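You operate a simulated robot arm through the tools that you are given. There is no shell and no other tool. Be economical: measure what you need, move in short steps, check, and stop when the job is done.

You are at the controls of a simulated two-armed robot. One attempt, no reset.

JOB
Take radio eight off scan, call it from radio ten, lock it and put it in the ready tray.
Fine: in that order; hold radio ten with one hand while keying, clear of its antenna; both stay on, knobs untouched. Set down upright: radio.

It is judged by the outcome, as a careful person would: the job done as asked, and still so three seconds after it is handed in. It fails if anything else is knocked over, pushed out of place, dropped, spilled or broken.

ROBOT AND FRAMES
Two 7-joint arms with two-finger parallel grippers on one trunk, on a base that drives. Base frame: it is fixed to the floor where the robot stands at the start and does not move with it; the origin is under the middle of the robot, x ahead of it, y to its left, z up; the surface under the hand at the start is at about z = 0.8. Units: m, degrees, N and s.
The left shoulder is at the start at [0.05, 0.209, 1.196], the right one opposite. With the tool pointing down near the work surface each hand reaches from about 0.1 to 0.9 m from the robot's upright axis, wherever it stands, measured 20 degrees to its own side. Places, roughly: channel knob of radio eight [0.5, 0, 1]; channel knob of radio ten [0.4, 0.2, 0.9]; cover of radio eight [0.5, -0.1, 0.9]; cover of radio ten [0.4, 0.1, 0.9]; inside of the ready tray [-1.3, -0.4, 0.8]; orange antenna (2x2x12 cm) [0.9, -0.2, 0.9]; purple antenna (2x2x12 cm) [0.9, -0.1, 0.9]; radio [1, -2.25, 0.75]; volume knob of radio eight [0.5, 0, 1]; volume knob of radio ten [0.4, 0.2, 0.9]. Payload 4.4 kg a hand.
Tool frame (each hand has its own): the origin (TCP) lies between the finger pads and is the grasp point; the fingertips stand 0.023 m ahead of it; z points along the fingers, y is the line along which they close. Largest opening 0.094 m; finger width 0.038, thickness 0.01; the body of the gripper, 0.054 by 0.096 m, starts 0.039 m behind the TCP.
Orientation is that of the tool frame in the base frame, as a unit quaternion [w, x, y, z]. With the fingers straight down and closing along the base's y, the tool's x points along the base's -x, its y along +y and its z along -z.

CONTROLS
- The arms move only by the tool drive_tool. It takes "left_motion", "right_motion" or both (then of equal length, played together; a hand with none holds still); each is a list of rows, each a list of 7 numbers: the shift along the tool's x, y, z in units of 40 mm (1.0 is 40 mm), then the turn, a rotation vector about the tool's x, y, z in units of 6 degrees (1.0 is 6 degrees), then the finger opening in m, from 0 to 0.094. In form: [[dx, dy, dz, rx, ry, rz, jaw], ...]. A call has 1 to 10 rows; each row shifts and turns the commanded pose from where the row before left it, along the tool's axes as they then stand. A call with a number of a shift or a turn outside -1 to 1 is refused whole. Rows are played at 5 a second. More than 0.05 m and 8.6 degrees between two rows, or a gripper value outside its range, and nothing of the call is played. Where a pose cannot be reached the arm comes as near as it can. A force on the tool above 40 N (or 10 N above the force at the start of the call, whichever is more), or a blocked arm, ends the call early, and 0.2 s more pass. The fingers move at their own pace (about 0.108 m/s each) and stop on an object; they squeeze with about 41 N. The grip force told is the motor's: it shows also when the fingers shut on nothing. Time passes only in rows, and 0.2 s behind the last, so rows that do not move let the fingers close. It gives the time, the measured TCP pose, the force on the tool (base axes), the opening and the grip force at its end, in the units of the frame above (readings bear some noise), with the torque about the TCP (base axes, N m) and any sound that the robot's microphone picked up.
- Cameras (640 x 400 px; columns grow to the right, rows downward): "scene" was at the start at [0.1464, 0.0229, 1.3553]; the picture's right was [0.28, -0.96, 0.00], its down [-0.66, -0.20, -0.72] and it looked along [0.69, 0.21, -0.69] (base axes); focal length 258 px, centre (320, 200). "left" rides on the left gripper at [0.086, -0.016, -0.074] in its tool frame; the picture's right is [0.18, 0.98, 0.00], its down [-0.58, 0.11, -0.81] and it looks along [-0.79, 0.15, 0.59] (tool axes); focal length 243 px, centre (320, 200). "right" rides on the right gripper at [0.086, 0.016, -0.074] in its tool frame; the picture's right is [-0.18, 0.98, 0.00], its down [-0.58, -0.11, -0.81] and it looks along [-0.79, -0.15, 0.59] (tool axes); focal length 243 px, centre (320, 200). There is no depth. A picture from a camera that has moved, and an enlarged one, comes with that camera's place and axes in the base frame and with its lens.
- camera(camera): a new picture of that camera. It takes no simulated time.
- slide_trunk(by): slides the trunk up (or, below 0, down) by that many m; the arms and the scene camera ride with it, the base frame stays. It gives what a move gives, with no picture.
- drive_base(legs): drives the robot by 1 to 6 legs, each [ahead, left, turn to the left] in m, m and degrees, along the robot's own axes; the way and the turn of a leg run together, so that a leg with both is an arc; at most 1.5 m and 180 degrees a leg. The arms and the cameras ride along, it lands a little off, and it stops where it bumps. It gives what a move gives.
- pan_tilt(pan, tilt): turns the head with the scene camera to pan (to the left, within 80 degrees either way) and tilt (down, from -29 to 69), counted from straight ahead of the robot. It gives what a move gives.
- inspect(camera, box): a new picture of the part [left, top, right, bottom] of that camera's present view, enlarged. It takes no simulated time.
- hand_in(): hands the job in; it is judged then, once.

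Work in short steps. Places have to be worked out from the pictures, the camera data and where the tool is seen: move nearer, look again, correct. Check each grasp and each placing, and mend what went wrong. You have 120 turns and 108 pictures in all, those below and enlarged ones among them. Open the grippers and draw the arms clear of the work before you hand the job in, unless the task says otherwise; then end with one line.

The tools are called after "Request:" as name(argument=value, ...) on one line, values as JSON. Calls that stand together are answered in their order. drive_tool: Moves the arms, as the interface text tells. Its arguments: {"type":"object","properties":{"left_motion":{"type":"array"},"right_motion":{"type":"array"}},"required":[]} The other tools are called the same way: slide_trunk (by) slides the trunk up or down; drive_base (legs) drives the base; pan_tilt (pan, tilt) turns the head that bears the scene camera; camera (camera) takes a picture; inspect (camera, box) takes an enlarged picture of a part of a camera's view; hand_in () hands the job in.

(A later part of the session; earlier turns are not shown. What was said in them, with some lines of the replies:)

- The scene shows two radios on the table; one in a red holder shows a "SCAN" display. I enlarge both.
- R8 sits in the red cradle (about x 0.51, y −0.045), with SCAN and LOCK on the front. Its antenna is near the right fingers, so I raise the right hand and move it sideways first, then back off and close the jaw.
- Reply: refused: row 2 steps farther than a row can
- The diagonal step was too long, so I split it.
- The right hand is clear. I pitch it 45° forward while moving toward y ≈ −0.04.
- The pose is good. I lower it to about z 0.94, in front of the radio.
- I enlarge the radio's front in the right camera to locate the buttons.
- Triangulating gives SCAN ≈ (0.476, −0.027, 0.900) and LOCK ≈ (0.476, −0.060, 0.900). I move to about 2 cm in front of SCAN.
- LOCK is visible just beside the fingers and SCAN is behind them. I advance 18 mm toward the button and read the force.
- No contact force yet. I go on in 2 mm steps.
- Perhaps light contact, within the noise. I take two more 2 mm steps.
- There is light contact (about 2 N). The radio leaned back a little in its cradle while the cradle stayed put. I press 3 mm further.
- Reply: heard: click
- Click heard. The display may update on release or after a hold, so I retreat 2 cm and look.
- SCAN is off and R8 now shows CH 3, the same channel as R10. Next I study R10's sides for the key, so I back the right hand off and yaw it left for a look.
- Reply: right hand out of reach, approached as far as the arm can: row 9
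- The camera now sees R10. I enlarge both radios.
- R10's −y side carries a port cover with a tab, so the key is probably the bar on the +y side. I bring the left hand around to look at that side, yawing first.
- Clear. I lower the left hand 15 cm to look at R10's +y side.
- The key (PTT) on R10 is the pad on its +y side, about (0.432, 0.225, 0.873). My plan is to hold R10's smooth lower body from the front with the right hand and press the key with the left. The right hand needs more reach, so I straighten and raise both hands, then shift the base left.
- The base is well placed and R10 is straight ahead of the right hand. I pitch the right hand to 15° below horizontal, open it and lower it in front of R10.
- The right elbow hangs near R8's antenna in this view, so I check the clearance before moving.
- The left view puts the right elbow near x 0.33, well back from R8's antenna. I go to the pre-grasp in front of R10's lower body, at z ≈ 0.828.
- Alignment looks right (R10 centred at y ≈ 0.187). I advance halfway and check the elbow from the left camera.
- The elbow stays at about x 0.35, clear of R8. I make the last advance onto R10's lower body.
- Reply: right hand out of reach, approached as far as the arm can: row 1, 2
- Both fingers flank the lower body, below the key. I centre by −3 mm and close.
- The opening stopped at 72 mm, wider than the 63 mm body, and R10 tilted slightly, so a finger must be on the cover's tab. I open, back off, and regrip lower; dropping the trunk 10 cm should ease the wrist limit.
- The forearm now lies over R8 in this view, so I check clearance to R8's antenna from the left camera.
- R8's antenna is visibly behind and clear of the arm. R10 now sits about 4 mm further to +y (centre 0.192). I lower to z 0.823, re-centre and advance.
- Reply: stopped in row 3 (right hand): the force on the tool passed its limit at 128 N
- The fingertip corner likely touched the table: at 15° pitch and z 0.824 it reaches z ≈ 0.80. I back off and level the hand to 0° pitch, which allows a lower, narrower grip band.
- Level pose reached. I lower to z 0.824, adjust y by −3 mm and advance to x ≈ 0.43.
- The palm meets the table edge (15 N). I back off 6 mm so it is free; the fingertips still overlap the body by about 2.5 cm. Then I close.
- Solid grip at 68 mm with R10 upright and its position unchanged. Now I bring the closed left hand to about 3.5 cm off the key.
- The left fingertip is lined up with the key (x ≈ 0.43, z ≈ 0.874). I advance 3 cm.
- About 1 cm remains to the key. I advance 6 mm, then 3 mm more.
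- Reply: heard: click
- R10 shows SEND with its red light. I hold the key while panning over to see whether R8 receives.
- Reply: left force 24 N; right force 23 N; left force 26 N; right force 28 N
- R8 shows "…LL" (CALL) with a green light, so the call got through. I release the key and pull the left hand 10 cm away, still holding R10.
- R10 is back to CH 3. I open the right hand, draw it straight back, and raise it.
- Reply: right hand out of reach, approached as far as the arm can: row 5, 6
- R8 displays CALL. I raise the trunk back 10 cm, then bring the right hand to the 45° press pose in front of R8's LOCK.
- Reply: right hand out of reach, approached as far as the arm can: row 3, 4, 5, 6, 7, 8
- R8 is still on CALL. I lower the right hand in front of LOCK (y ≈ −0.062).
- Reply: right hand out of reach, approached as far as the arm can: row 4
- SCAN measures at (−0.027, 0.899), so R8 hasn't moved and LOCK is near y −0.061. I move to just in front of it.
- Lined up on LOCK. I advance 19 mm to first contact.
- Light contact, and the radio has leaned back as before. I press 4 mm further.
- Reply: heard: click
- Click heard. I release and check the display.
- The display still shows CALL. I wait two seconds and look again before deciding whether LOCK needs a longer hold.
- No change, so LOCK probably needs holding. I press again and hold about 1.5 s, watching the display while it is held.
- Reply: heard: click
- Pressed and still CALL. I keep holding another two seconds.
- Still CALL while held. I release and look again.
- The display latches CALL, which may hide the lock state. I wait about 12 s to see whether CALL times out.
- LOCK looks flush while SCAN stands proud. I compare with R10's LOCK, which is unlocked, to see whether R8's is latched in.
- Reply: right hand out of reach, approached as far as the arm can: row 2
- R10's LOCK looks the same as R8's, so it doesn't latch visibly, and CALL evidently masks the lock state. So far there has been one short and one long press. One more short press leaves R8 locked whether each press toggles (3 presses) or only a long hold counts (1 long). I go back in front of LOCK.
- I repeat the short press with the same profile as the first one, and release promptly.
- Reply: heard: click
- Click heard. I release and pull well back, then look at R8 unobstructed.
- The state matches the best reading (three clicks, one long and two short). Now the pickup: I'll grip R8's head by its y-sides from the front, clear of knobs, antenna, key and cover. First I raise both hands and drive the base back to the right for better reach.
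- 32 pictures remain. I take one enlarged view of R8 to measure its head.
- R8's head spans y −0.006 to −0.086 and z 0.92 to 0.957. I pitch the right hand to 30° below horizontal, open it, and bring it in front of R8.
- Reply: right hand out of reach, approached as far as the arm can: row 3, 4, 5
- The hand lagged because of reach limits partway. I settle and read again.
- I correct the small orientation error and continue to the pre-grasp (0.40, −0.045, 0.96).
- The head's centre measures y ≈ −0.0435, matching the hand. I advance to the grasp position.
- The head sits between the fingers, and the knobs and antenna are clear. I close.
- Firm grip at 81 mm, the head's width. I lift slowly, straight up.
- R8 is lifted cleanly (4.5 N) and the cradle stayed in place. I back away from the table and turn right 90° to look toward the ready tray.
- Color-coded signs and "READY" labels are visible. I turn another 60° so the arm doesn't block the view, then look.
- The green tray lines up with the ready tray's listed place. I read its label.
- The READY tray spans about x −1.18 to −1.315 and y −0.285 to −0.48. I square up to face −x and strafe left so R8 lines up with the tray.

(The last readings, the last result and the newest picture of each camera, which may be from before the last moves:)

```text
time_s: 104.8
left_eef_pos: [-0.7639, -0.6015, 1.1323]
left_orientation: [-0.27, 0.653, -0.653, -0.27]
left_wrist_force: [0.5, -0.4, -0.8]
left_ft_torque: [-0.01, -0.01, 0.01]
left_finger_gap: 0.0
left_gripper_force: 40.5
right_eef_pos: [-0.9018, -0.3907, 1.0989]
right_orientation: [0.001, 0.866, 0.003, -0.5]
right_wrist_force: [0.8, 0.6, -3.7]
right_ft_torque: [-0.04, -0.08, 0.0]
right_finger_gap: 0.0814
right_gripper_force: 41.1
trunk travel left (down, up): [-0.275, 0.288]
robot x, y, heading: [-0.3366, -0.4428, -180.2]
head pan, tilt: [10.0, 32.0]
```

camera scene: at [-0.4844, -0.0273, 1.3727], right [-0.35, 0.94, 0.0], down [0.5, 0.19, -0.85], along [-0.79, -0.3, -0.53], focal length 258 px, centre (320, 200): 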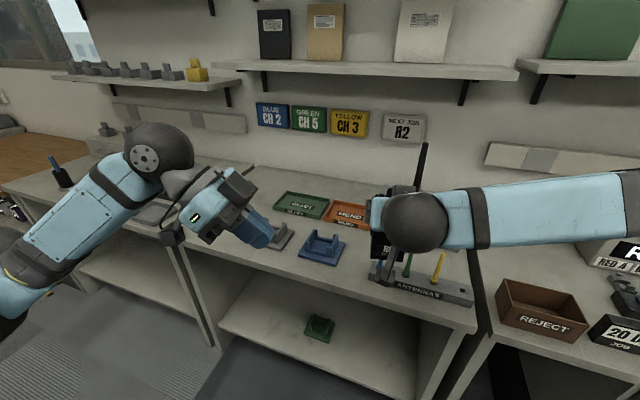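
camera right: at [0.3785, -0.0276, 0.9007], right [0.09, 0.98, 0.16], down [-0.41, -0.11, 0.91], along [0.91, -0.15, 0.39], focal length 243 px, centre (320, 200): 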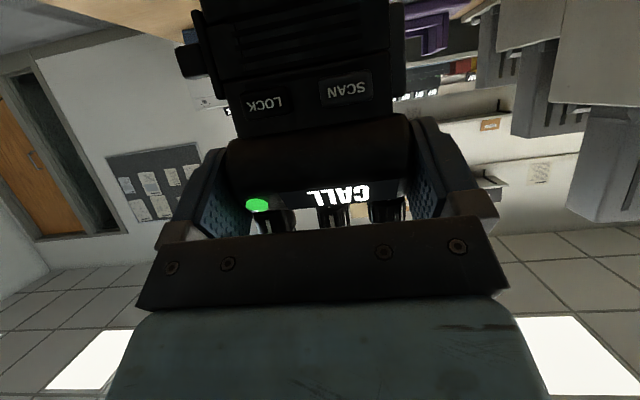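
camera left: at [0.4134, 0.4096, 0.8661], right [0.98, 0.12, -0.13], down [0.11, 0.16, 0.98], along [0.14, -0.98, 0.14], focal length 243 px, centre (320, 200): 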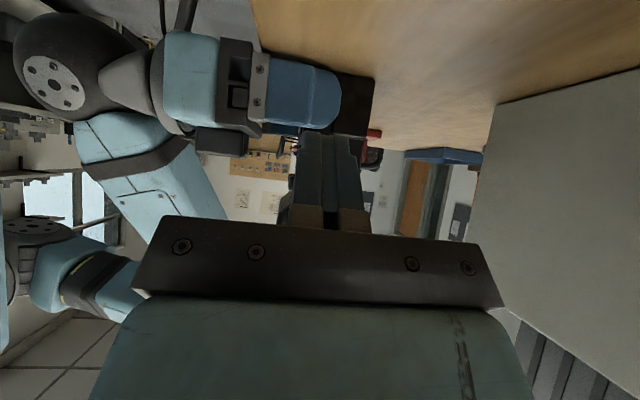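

Well aligned at y −0.391. I drive forward 26 cm and look.

Request:
drive_base(legs=[[0.26, 0, 0]])

Request:
pan_tilt(pan=0, tilt=45)

Request:
camera(camera="scene")

Request:
camera(camera="right")

```text
time_s: 106.6
left_eef_pos: [-1.0214, -0.602, 1.1329]
left_orientation: [-0.27, 0.654, -0.653, -0.271]
left_wrist_force: [0.5, -1.0, -0.8]
left_ft_torque: [0.0, 0.02, -0.01]
left_finger_gap: 0.0002
left_gripper_force: 40.9
right_eef_pos: [-1.1589, -0.3922, 1.0979]
right_orientation: [0.002, 0.867, 0.004, -0.498]
right_wrist_force: [-0.4, 0.1, -3.7]
right_ft_torque: [0.0, -0.08, -0.01]
right_finger_gap: 0.0817
right_gripper_force: 40.8
trunk travel left (down, up): [-0.275, 0.288]
robot x, y, heading: [-0.5904, -0.4437, -179.8]
head pan, tilt: [10.0, 32.0]
```

```text
time_s: 107.4
left_eef_pos: [-1.0208, -0.6027, 1.1323]
left_orientation: [0.271, -0.653, 0.653, 0.271]
left_wrist_force: [-0.8, 0.1, 0.8]
left_ft_torque: [0.0, 0.01, 0.01]
left_finger_gap: 0.0
left_gripper_force: 41.0
right_eef_pos: [-1.158, -0.391, 1.0991]
right_orientation: [0.001, 0.866, 0.003, -0.5]
right_wrist_force: [0.8, 0.0, -4.7]
right_ft_torque: [0.02, -0.09, 0.0]
right_finger_gap: 0.0812
right_gripper_force: 40.9
trunk travel left (down, up): [-0.275, 0.288]
robot x, y, heading: [-0.5904, -0.443, -180.0]
head pan, tilt: [0.0, 45.0]
```

```text
21 pictures are left
camera scene: at [-0.7396, -0.4457, 1.3533], right [0.0, 1.0, 0.0], down [0.71, 0.0, -0.71], along [-0.71, 0.0, -0.71], focal length 258 px, centre (320, 200)
```

scene: 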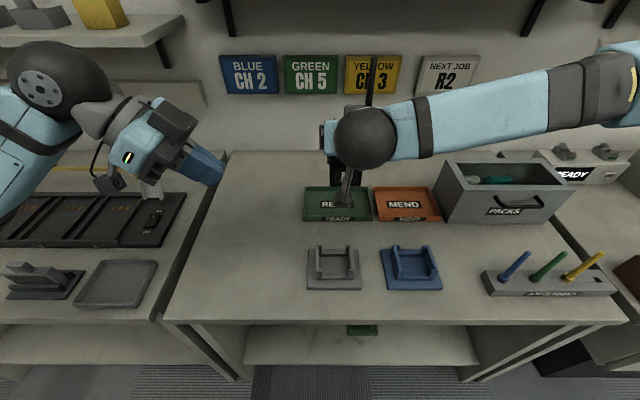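

```text
20 pictures are left
camera right: at [-1.0509, -0.407, 1.0616], right [-0.08, -0.98, 0.16], down [0.4, 0.11, 0.91], along [-0.91, 0.14, 0.39], focal length 243 px, centre (320, 200)
```

right: 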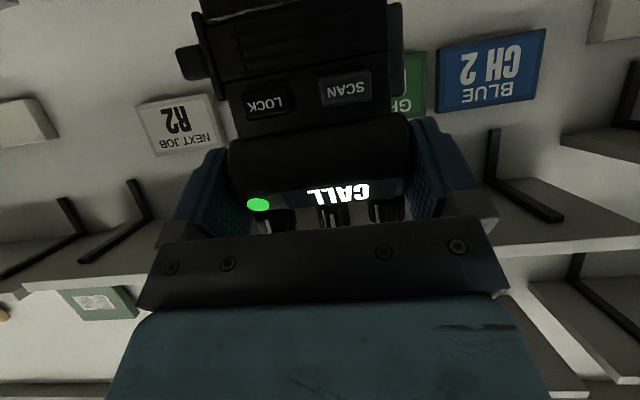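

R8 is held securely and still reads CALL. The tray centre is about (−1.262, −0.396). I move forward 9 cm above it.

Request:
drive_tool(right_motion=[[-0.387, 0.04, 0.67, 0, 0, 0, 0.06], [-0.387, 0.04, 0.67, 0, 0, 0, 0.06], [-0.387, 0.04, 0.67, 0, 0, 0, 0.06], [0, 0, 0, 0, 0, 0, 0.06]])

Request:
drive_tool(right_motion=[[0.6, 0, 0.346, 0, 0, 0, 0.06], [0.6, 0, 0.346, 0, 0, 0, 0.06], [0.6, 0, 0.346, 0, 0, 0, 0.06], [0.6, 0, 0.346, 0, 0, 0, 0.06], [0, 0, 0, 0, 0, 0, 0.06]])

Request:
camera(camera="right")

Request:
camera(camera="left")

```text
time_s: 108.4
left_eef_pos: [-1.0192, -0.6025, 1.1315]
left_orientation: [-0.27, 0.653, -0.653, -0.271]
left_wrist_force: [-0.6, 0.1, -0.4]
left_ft_torque: [-0.01, 0.0, 0.0]
left_finger_gap: 0.0
left_gripper_force: 41.3
right_eef_pos: [-1.2534, -0.3982, 1.099]
right_orientation: [0.001, 0.866, 0.003, -0.499]
right_wrist_force: [0.4, 0.2, -3.5]
right_ft_torque: [0.05, -0.08, 0.01]
right_finger_gap: 0.0814
right_gripper_force: 40.1
trunk travel left (down, up): [-0.275, 0.288]
robot x, y, heading: [-0.5895, -0.4463, -179.8]
head pan, tilt: [0.0, 45.0]
```

```text
time_s: 109.6
left_eef_pos: [-1.0193, -0.6019, 1.1317]
left_orientation: [-0.271, 0.653, -0.653, -0.271]
left_wrist_force: [0.3, -0.2, 0.2]
left_ft_torque: [0.02, -0.02, -0.03]
left_finger_gap: 0.0
left_gripper_force: 40.5
right_eef_pos: [-1.2528, -0.3994, 0.9883]
right_orientation: [0.001, 0.866, 0.003, -0.499]
right_wrist_force: [-0.2, 0.1, -4.2]
right_ft_torque: [-0.03, -0.07, 0.01]
right_finger_gap: 0.0814
right_gripper_force: 41.0
trunk travel left (down, up): [-0.275, 0.288]
robot x, y, heading: [-0.5904, -0.444, -179.7]
head pan, tilt: [0.0, 45.0]
```

```text
19 pictures are left
camera right: at [-1.145, -0.4131, 0.9516], right [-0.08, -0.98, 0.16], down [0.4, 0.11, 0.91], along [-0.91, 0.14, 0.39], focal length 243 px, centre (320, 200)
```

right: 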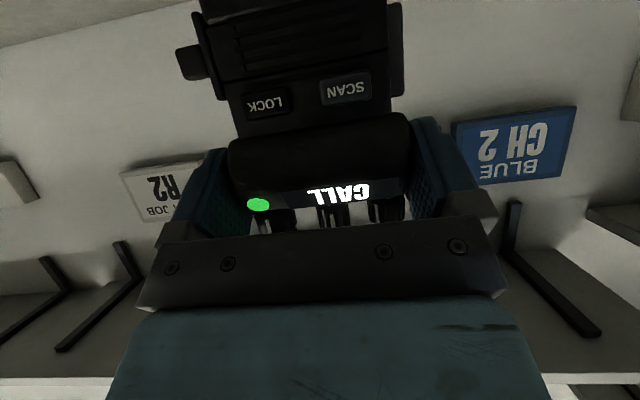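

```text
18 pictures are left
camera left: at [-1.0044, -0.7163, 1.122], right [-0.98, -0.13, -0.13], down [-0.11, -0.16, 0.98], along [-0.15, 0.98, 0.14], focal length 243 px, centre (320, 200)
```

left: 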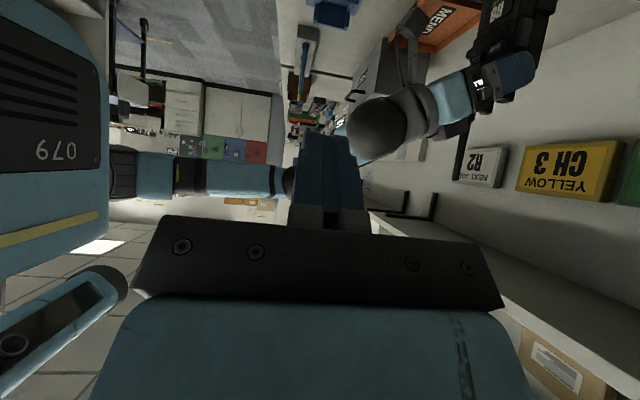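

I check the scene view for R8 over the tray.

Request:
inspect(camera="scene", box=[270, 120, 420, 270])

```text
2.67 times, centred on (345, 195) of scene
camera zoom: at [-0.7395, -0.4458, 1.3533], right [0.0, 1.0, 0.0], down [0.71, 0.0, -0.71], along [-0.71, 0.0, -0.71], focal length 688 px, centre (253, 213)
```

zoom: 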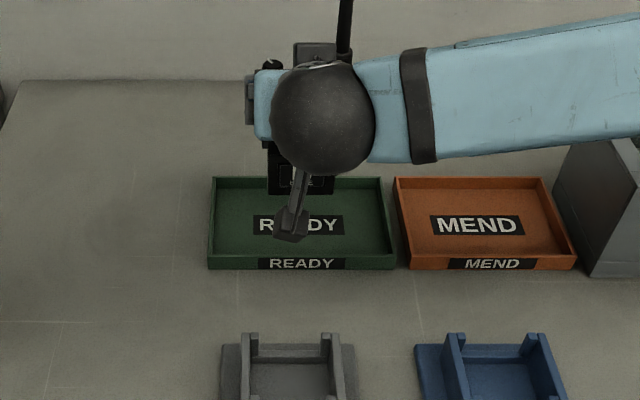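

R8 is centred over the tray. I lower 5 cm, then creep down to contact.

Request:
drive_tool(right_motion=[[0.4, 0, 0.23, 0, 0, 0, 0.06], [0.4, 0, 0.23, 0, 0, 0, 0.06], [0.28, 0, 0.162, 0, 0, 0, 0.06], [0, 0, 0, 0, 0, 0, 0.06]])

Request:
drive_tool(right_motion=[[0.087, 0, 0.05, 0, 0, 0, 0.06], [0.087, 0, 0.05, 0, 0, 0, 0.06], [0, 0, 0, 0, 0, 0, 0.06]])

```text
time_s: 110.6
left_eef_pos: [-1.0187, -0.6023, 1.1314]
left_orientation: [-0.27, 0.653, -0.653, -0.271]
left_wrist_force: [0.7, -0.3, 0.5]
left_ft_torque: [-0.01, -0.01, 0.03]
left_finger_gap: 0.0
left_gripper_force: 41.6
right_eef_pos: [-1.2514, -0.3976, 0.9374]
right_orientation: [0.001, 0.866, 0.003, -0.5]
right_wrist_force: [0.7, 0.3, -3.6]
right_ft_torque: [0.01, -0.09, -0.02]
right_finger_gap: 0.0814
right_gripper_force: 41.4
trunk travel left (down, up): [-0.275, 0.288]
robot x, y, heading: [-0.5943, -0.4402, -179.9]
head pan, tilt: [0.0, 45.0]
```

```text
time_s: 111.4
left_eef_pos: [-1.0212, -0.6026, 1.1319]
left_orientation: [-0.271, 0.654, -0.653, -0.271]
left_wrist_force: [-0.2, 0.1, 0.8]
left_ft_torque: [0.01, 0.0, 0.01]
left_finger_gap: 0.0001
left_gripper_force: 41.1
right_eef_pos: [-1.252, -0.3977, 0.9289]
right_orientation: [0.002, 0.867, 0.004, -0.499]
right_wrist_force: [0.2, 0.7, -4.2]
right_ft_torque: [-0.05, -0.08, 0.01]
right_finger_gap: 0.0813
right_gripper_force: 40.8
trunk travel left (down, up): [-0.275, 0.288]
robot x, y, heading: [-0.5919, -0.4412, -179.9]
head pan, tilt: [0.0, 45.0]
```

No contact yet. I take two more 3 mm steps, then read.

Request:
drive_tool(right_motion=[[0.065, 0, 0.0375, 0, 0, 0, 0.06], [0.065, 0, 0.0375, 0, 0, 0, 0.06], [0, 0, 0, 0, 0, 0, 0.06]])

```text
time_s: 112.2
left_eef_pos: [-1.0175, -0.6029, 1.1342]
left_orientation: [0.27, -0.653, 0.653, 0.272]
left_wrist_force: [0.1, -0.1, 0.0]
left_ft_torque: [0.01, -0.01, 0.02]
left_finger_gap: 0.0
left_gripper_force: 40.7
right_eef_pos: [-1.2504, -0.3971, 0.9286]
right_orientation: [0.002, 0.865, 0.003, -0.502]
right_wrist_force: [-1.4, 2.3, 25.2]
right_ft_torque: [-0.68, 0.11, -0.05]
right_finger_gap: 0.0811
right_gripper_force: 41.1
trunk travel left (down, up): [-0.275, 0.288]
robot x, y, heading: [-0.5939, -0.4469, -179.8]
head pan, tilt: [0.0, 45.0]
```

Contact at TCP z ≈ 0.928. I relieve the pressure by 5 mm and check before opening.

Request:
drive_tool(right_motion=[[-0.1, 0, -0.0577, 0, 0, 0, 0.06], [0, 0, 0, 0, 0, 0, 0.06]])

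Request:
inspect(camera="scene", box=[270, 120, 420, 270])

```text
time_s: 112.8
left_eef_pos: [-1.0189, -0.6027, 1.1327]
left_orientation: [0.27, -0.653, 0.653, 0.271]
left_wrist_force: [0.3, 0.6, -0.1]
left_ft_torque: [0.0, -0.01, 0.02]
left_finger_gap: 0.0
left_gripper_force: 40.4
right_eef_pos: [-1.2503, -0.3976, 0.928]
right_orientation: [0.001, 0.866, 0.004, -0.499]
right_wrist_force: [-4.1, 0.3, 11.8]
right_ft_torque: [-0.63, 0.75, -0.16]
right_finger_gap: 0.0814
right_gripper_force: 40.8
trunk travel left (down, up): [-0.275, 0.288]
robot x, y, heading: [-0.5891, -0.4465, -179.9]
head pan, tilt: [0.0, 45.0]
```

```text
2.67 times, centred on (345, 195) of scene
camera zoom: at [-0.7383, -0.4458, 1.3534], right [0.0, 1.0, 0.0], down [0.71, 0.0, -0.71], along [-0.71, 0.0, -0.71], focal length 688 px, centre (253, 213)
```

zoom: 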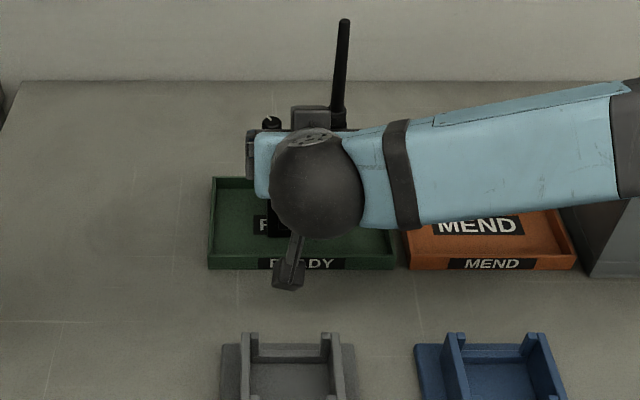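

R8's base is inside the tray, flat on its floor. I relieve slightly more and open gently.

Request:
drive_tool(right_motion=[[-0.035, 0, -0.02, 0, 0, 0, 0.06], [0, 0, 0, 0, 0, 0, 0.083], [0, 0, 0, 0, 0, 0, 0.088], [0, 0, 0, 0, 0, 0, 0.094], [0, 0, 0, 0, 0, 0, 0.094]])

Request:
camera(camera="right")

```text
time_s: 114.0
left_eef_pos: [-1.019, -0.6019, 1.1329]
left_orientation: [0.271, -0.653, 0.654, 0.27]
left_wrist_force: [-0.3, 0.2, -0.4]
left_ft_torque: [-0.02, -0.01, 0.0]
left_finger_gap: 0.0001
left_gripper_force: 40.5
right_eef_pos: [-1.2511, -0.3982, 0.9298]
right_orientation: [0.002, 0.867, 0.004, -0.499]
right_wrist_force: [0.3, -0.3, 0.5]
right_ft_torque: [-0.01, 0.02, 0.02]
right_finger_gap: 0.0939
right_gripper_force: 0.0
trunk travel left (down, up): [-0.275, 0.288]
robot x, y, heading: [-0.5909, -0.4443, -179.8]
head pan, tilt: [0.0, 45.0]
```

```text
15 pictures are left
camera right: at [-1.1429, -0.4126, 0.8924], right [-0.08, -0.98, 0.16], down [0.4, 0.11, 0.91], along [-0.91, 0.14, 0.39], focal length 243 px, centre (320, 200)
```

right: 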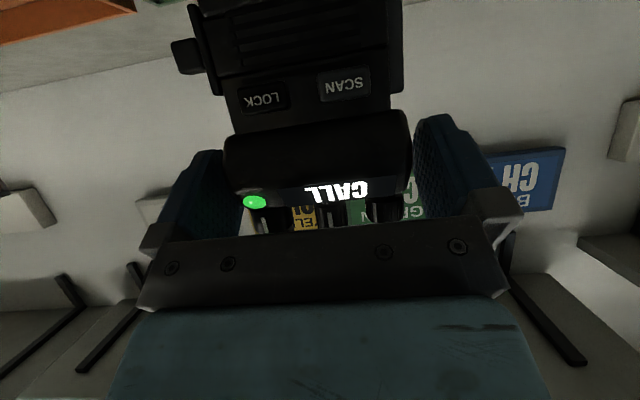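

R8 stands alone between the open fingers. I withdraw straight back, then up.

Request:
drive_tool(right_motion=[[0.25, 0, -0.433, 0, 0, 0, 0.094], [0.45, 0, -0.78, 0, 0, 0, 0.094], [0.45, 0, -0.78, 0, 0, 0, 0.094], [0, 0, -0.8, 0, 0, 0, 0.094], [-0.7, 0, -0.4, 0, 0, 0, 0.094], [-0.7, 0, -0.4, 0, 0, 0, 0.094], [0, -0.8, 0, 0, 0, 0, 0.094], [0, -0.8, 0, 0, 0, 0, 0.094]])

Request:
inspect(camera="scene", box=[250, 90, 430, 270])

```text
time_s: 115.8
left_eef_pos: [-1.0196, -0.6025, 1.1336]
left_orientation: [-0.27, 0.654, -0.653, -0.271]
left_wrist_force: [0.7, -0.5, 0.6]
left_ft_torque: [-0.02, -0.02, 0.0]
left_finger_gap: 0.0
left_gripper_force: 40.4
right_eef_pos: [-1.1339, -0.3306, 1.0099]
right_orientation: [0.002, 0.866, 0.004, -0.499]
right_wrist_force: [0.1, -0.2, 0.0]
right_ft_torque: [0.0, 0.0, -0.03]
right_finger_gap: 0.0939
right_gripper_force: 0.0
trunk travel left (down, up): [-0.275, 0.288]
robot x, y, heading: [-0.5904, -0.448, -179.6]
head pan, tilt: [0.0, 45.0]
```

```text
2.22 times, centred on (340, 180) of scene
camera zoom: at [-0.7388, -0.4449, 1.3534], right [0.0, 1.0, 0.0], down [0.71, 0.0, -0.71], along [-0.71, 0.0, -0.71], focal length 574 px, centre (276, 244)
```

zoom: 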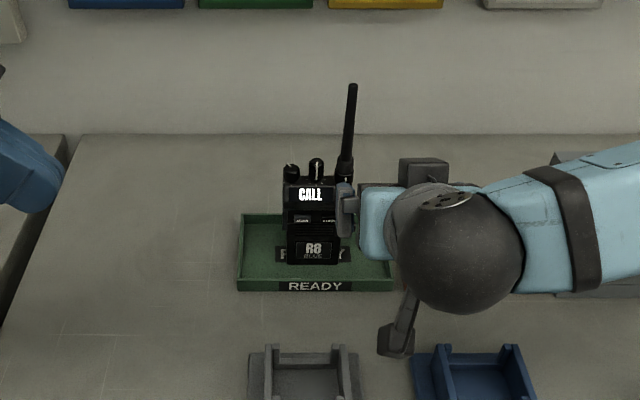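

R8 stands upright in the READY tray, on. I back the robot away from the bench and take a final look.

Request:
drive_base(legs=[[-0.25, 0, 0]])

Request:
inspect(camera="scene", box=[250, 60, 430, 240])

```text
time_s: 117.6
left_eef_pos: [-0.7718, -0.6, 1.1331]
left_orientation: [0.271, -0.653, 0.654, 0.27]
left_wrist_force: [-0.6, -0.6, -0.1]
left_ft_torque: [0.0, 0.03, 0.01]
left_finger_gap: 0.0002
left_gripper_force: 41.3
right_eef_pos: [-0.8848, -0.3297, 1.0101]
right_orientation: [0.001, 0.867, 0.003, -0.499]
right_wrist_force: [0.0, -0.8, 0.1]
right_ft_torque: [-0.02, -0.03, 0.0]
right_finger_gap: 0.094
right_gripper_force: 0.1
trunk travel left (down, up): [-0.275, 0.288]
robot x, y, heading: [-0.342, -0.4465, -180.1]
head pan, tilt: [0.0, 45.0]
```

```text
2.22 times, centred on (340, 150) of scene
camera zoom: at [-0.4908, -0.4452, 1.3534], right [0.0, 1.0, 0.0], down [0.71, 0.0, -0.71], along [-0.71, 0.0, -0.71], focal length 574 px, centre (276, 311)
```

zoom: 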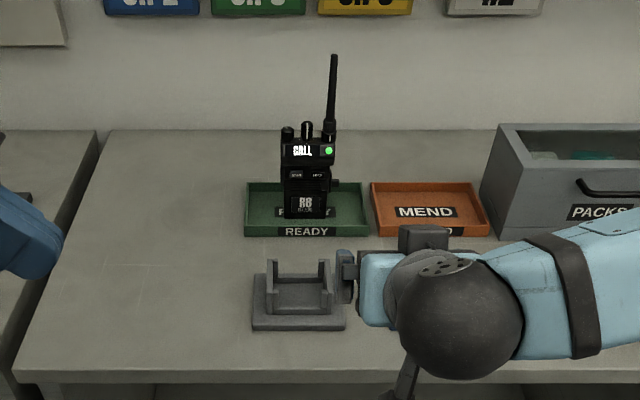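

R8 is upright and stable in the READY tray. I open the left gripper too, then hand in.

Request:
drive_tool(left_motion=[[0, 0, 0, 0, 0, 0, 0.09], [0, 0, 0, 0, 0, 0, 0.09], [0, 0, 0, 0, 0, 0, 0.09]])

Request:
hand_in()

```text
time_s: 118.4
left_eef_pos: [-0.7723, -0.6023, 1.1332]
left_orientation: [0.27, -0.653, 0.654, 0.27]
left_wrist_force: [-0.3, 0.8, 0.4]
left_ft_torque: [-0.06, 0.0, -0.01]
left_finger_gap: 0.09
left_gripper_force: 0.1
right_eef_pos: [-0.8853, -0.33, 1.0087]
right_orientation: [0.0, 0.866, 0.002, -0.5]
right_wrist_force: [0.4, 0.3, -0.1]
right_ft_torque: [0.01, -0.03, 0.01]
right_finger_gap: 0.0939
right_gripper_force: 0.0
trunk travel left (down, up): [-0.275, 0.288]
robot x, y, heading: [-0.3433, -0.4429, -180.0]
head pan, tilt: [0.0, 45.0]
```

```text
The job is handed in.
```

Radio eight is off scan, was called from radio ten (R8 showed CALL while R10 was held and keyed), and stands upright in the ready tray, but I couldn't confirm the lock: LOCK clicked on all three presses (short, long, short), yet R8's display stayed on CALL; both radios were still on when last seen, knobs untouched, and R10 sits a few millimetres from where it was after gripping.
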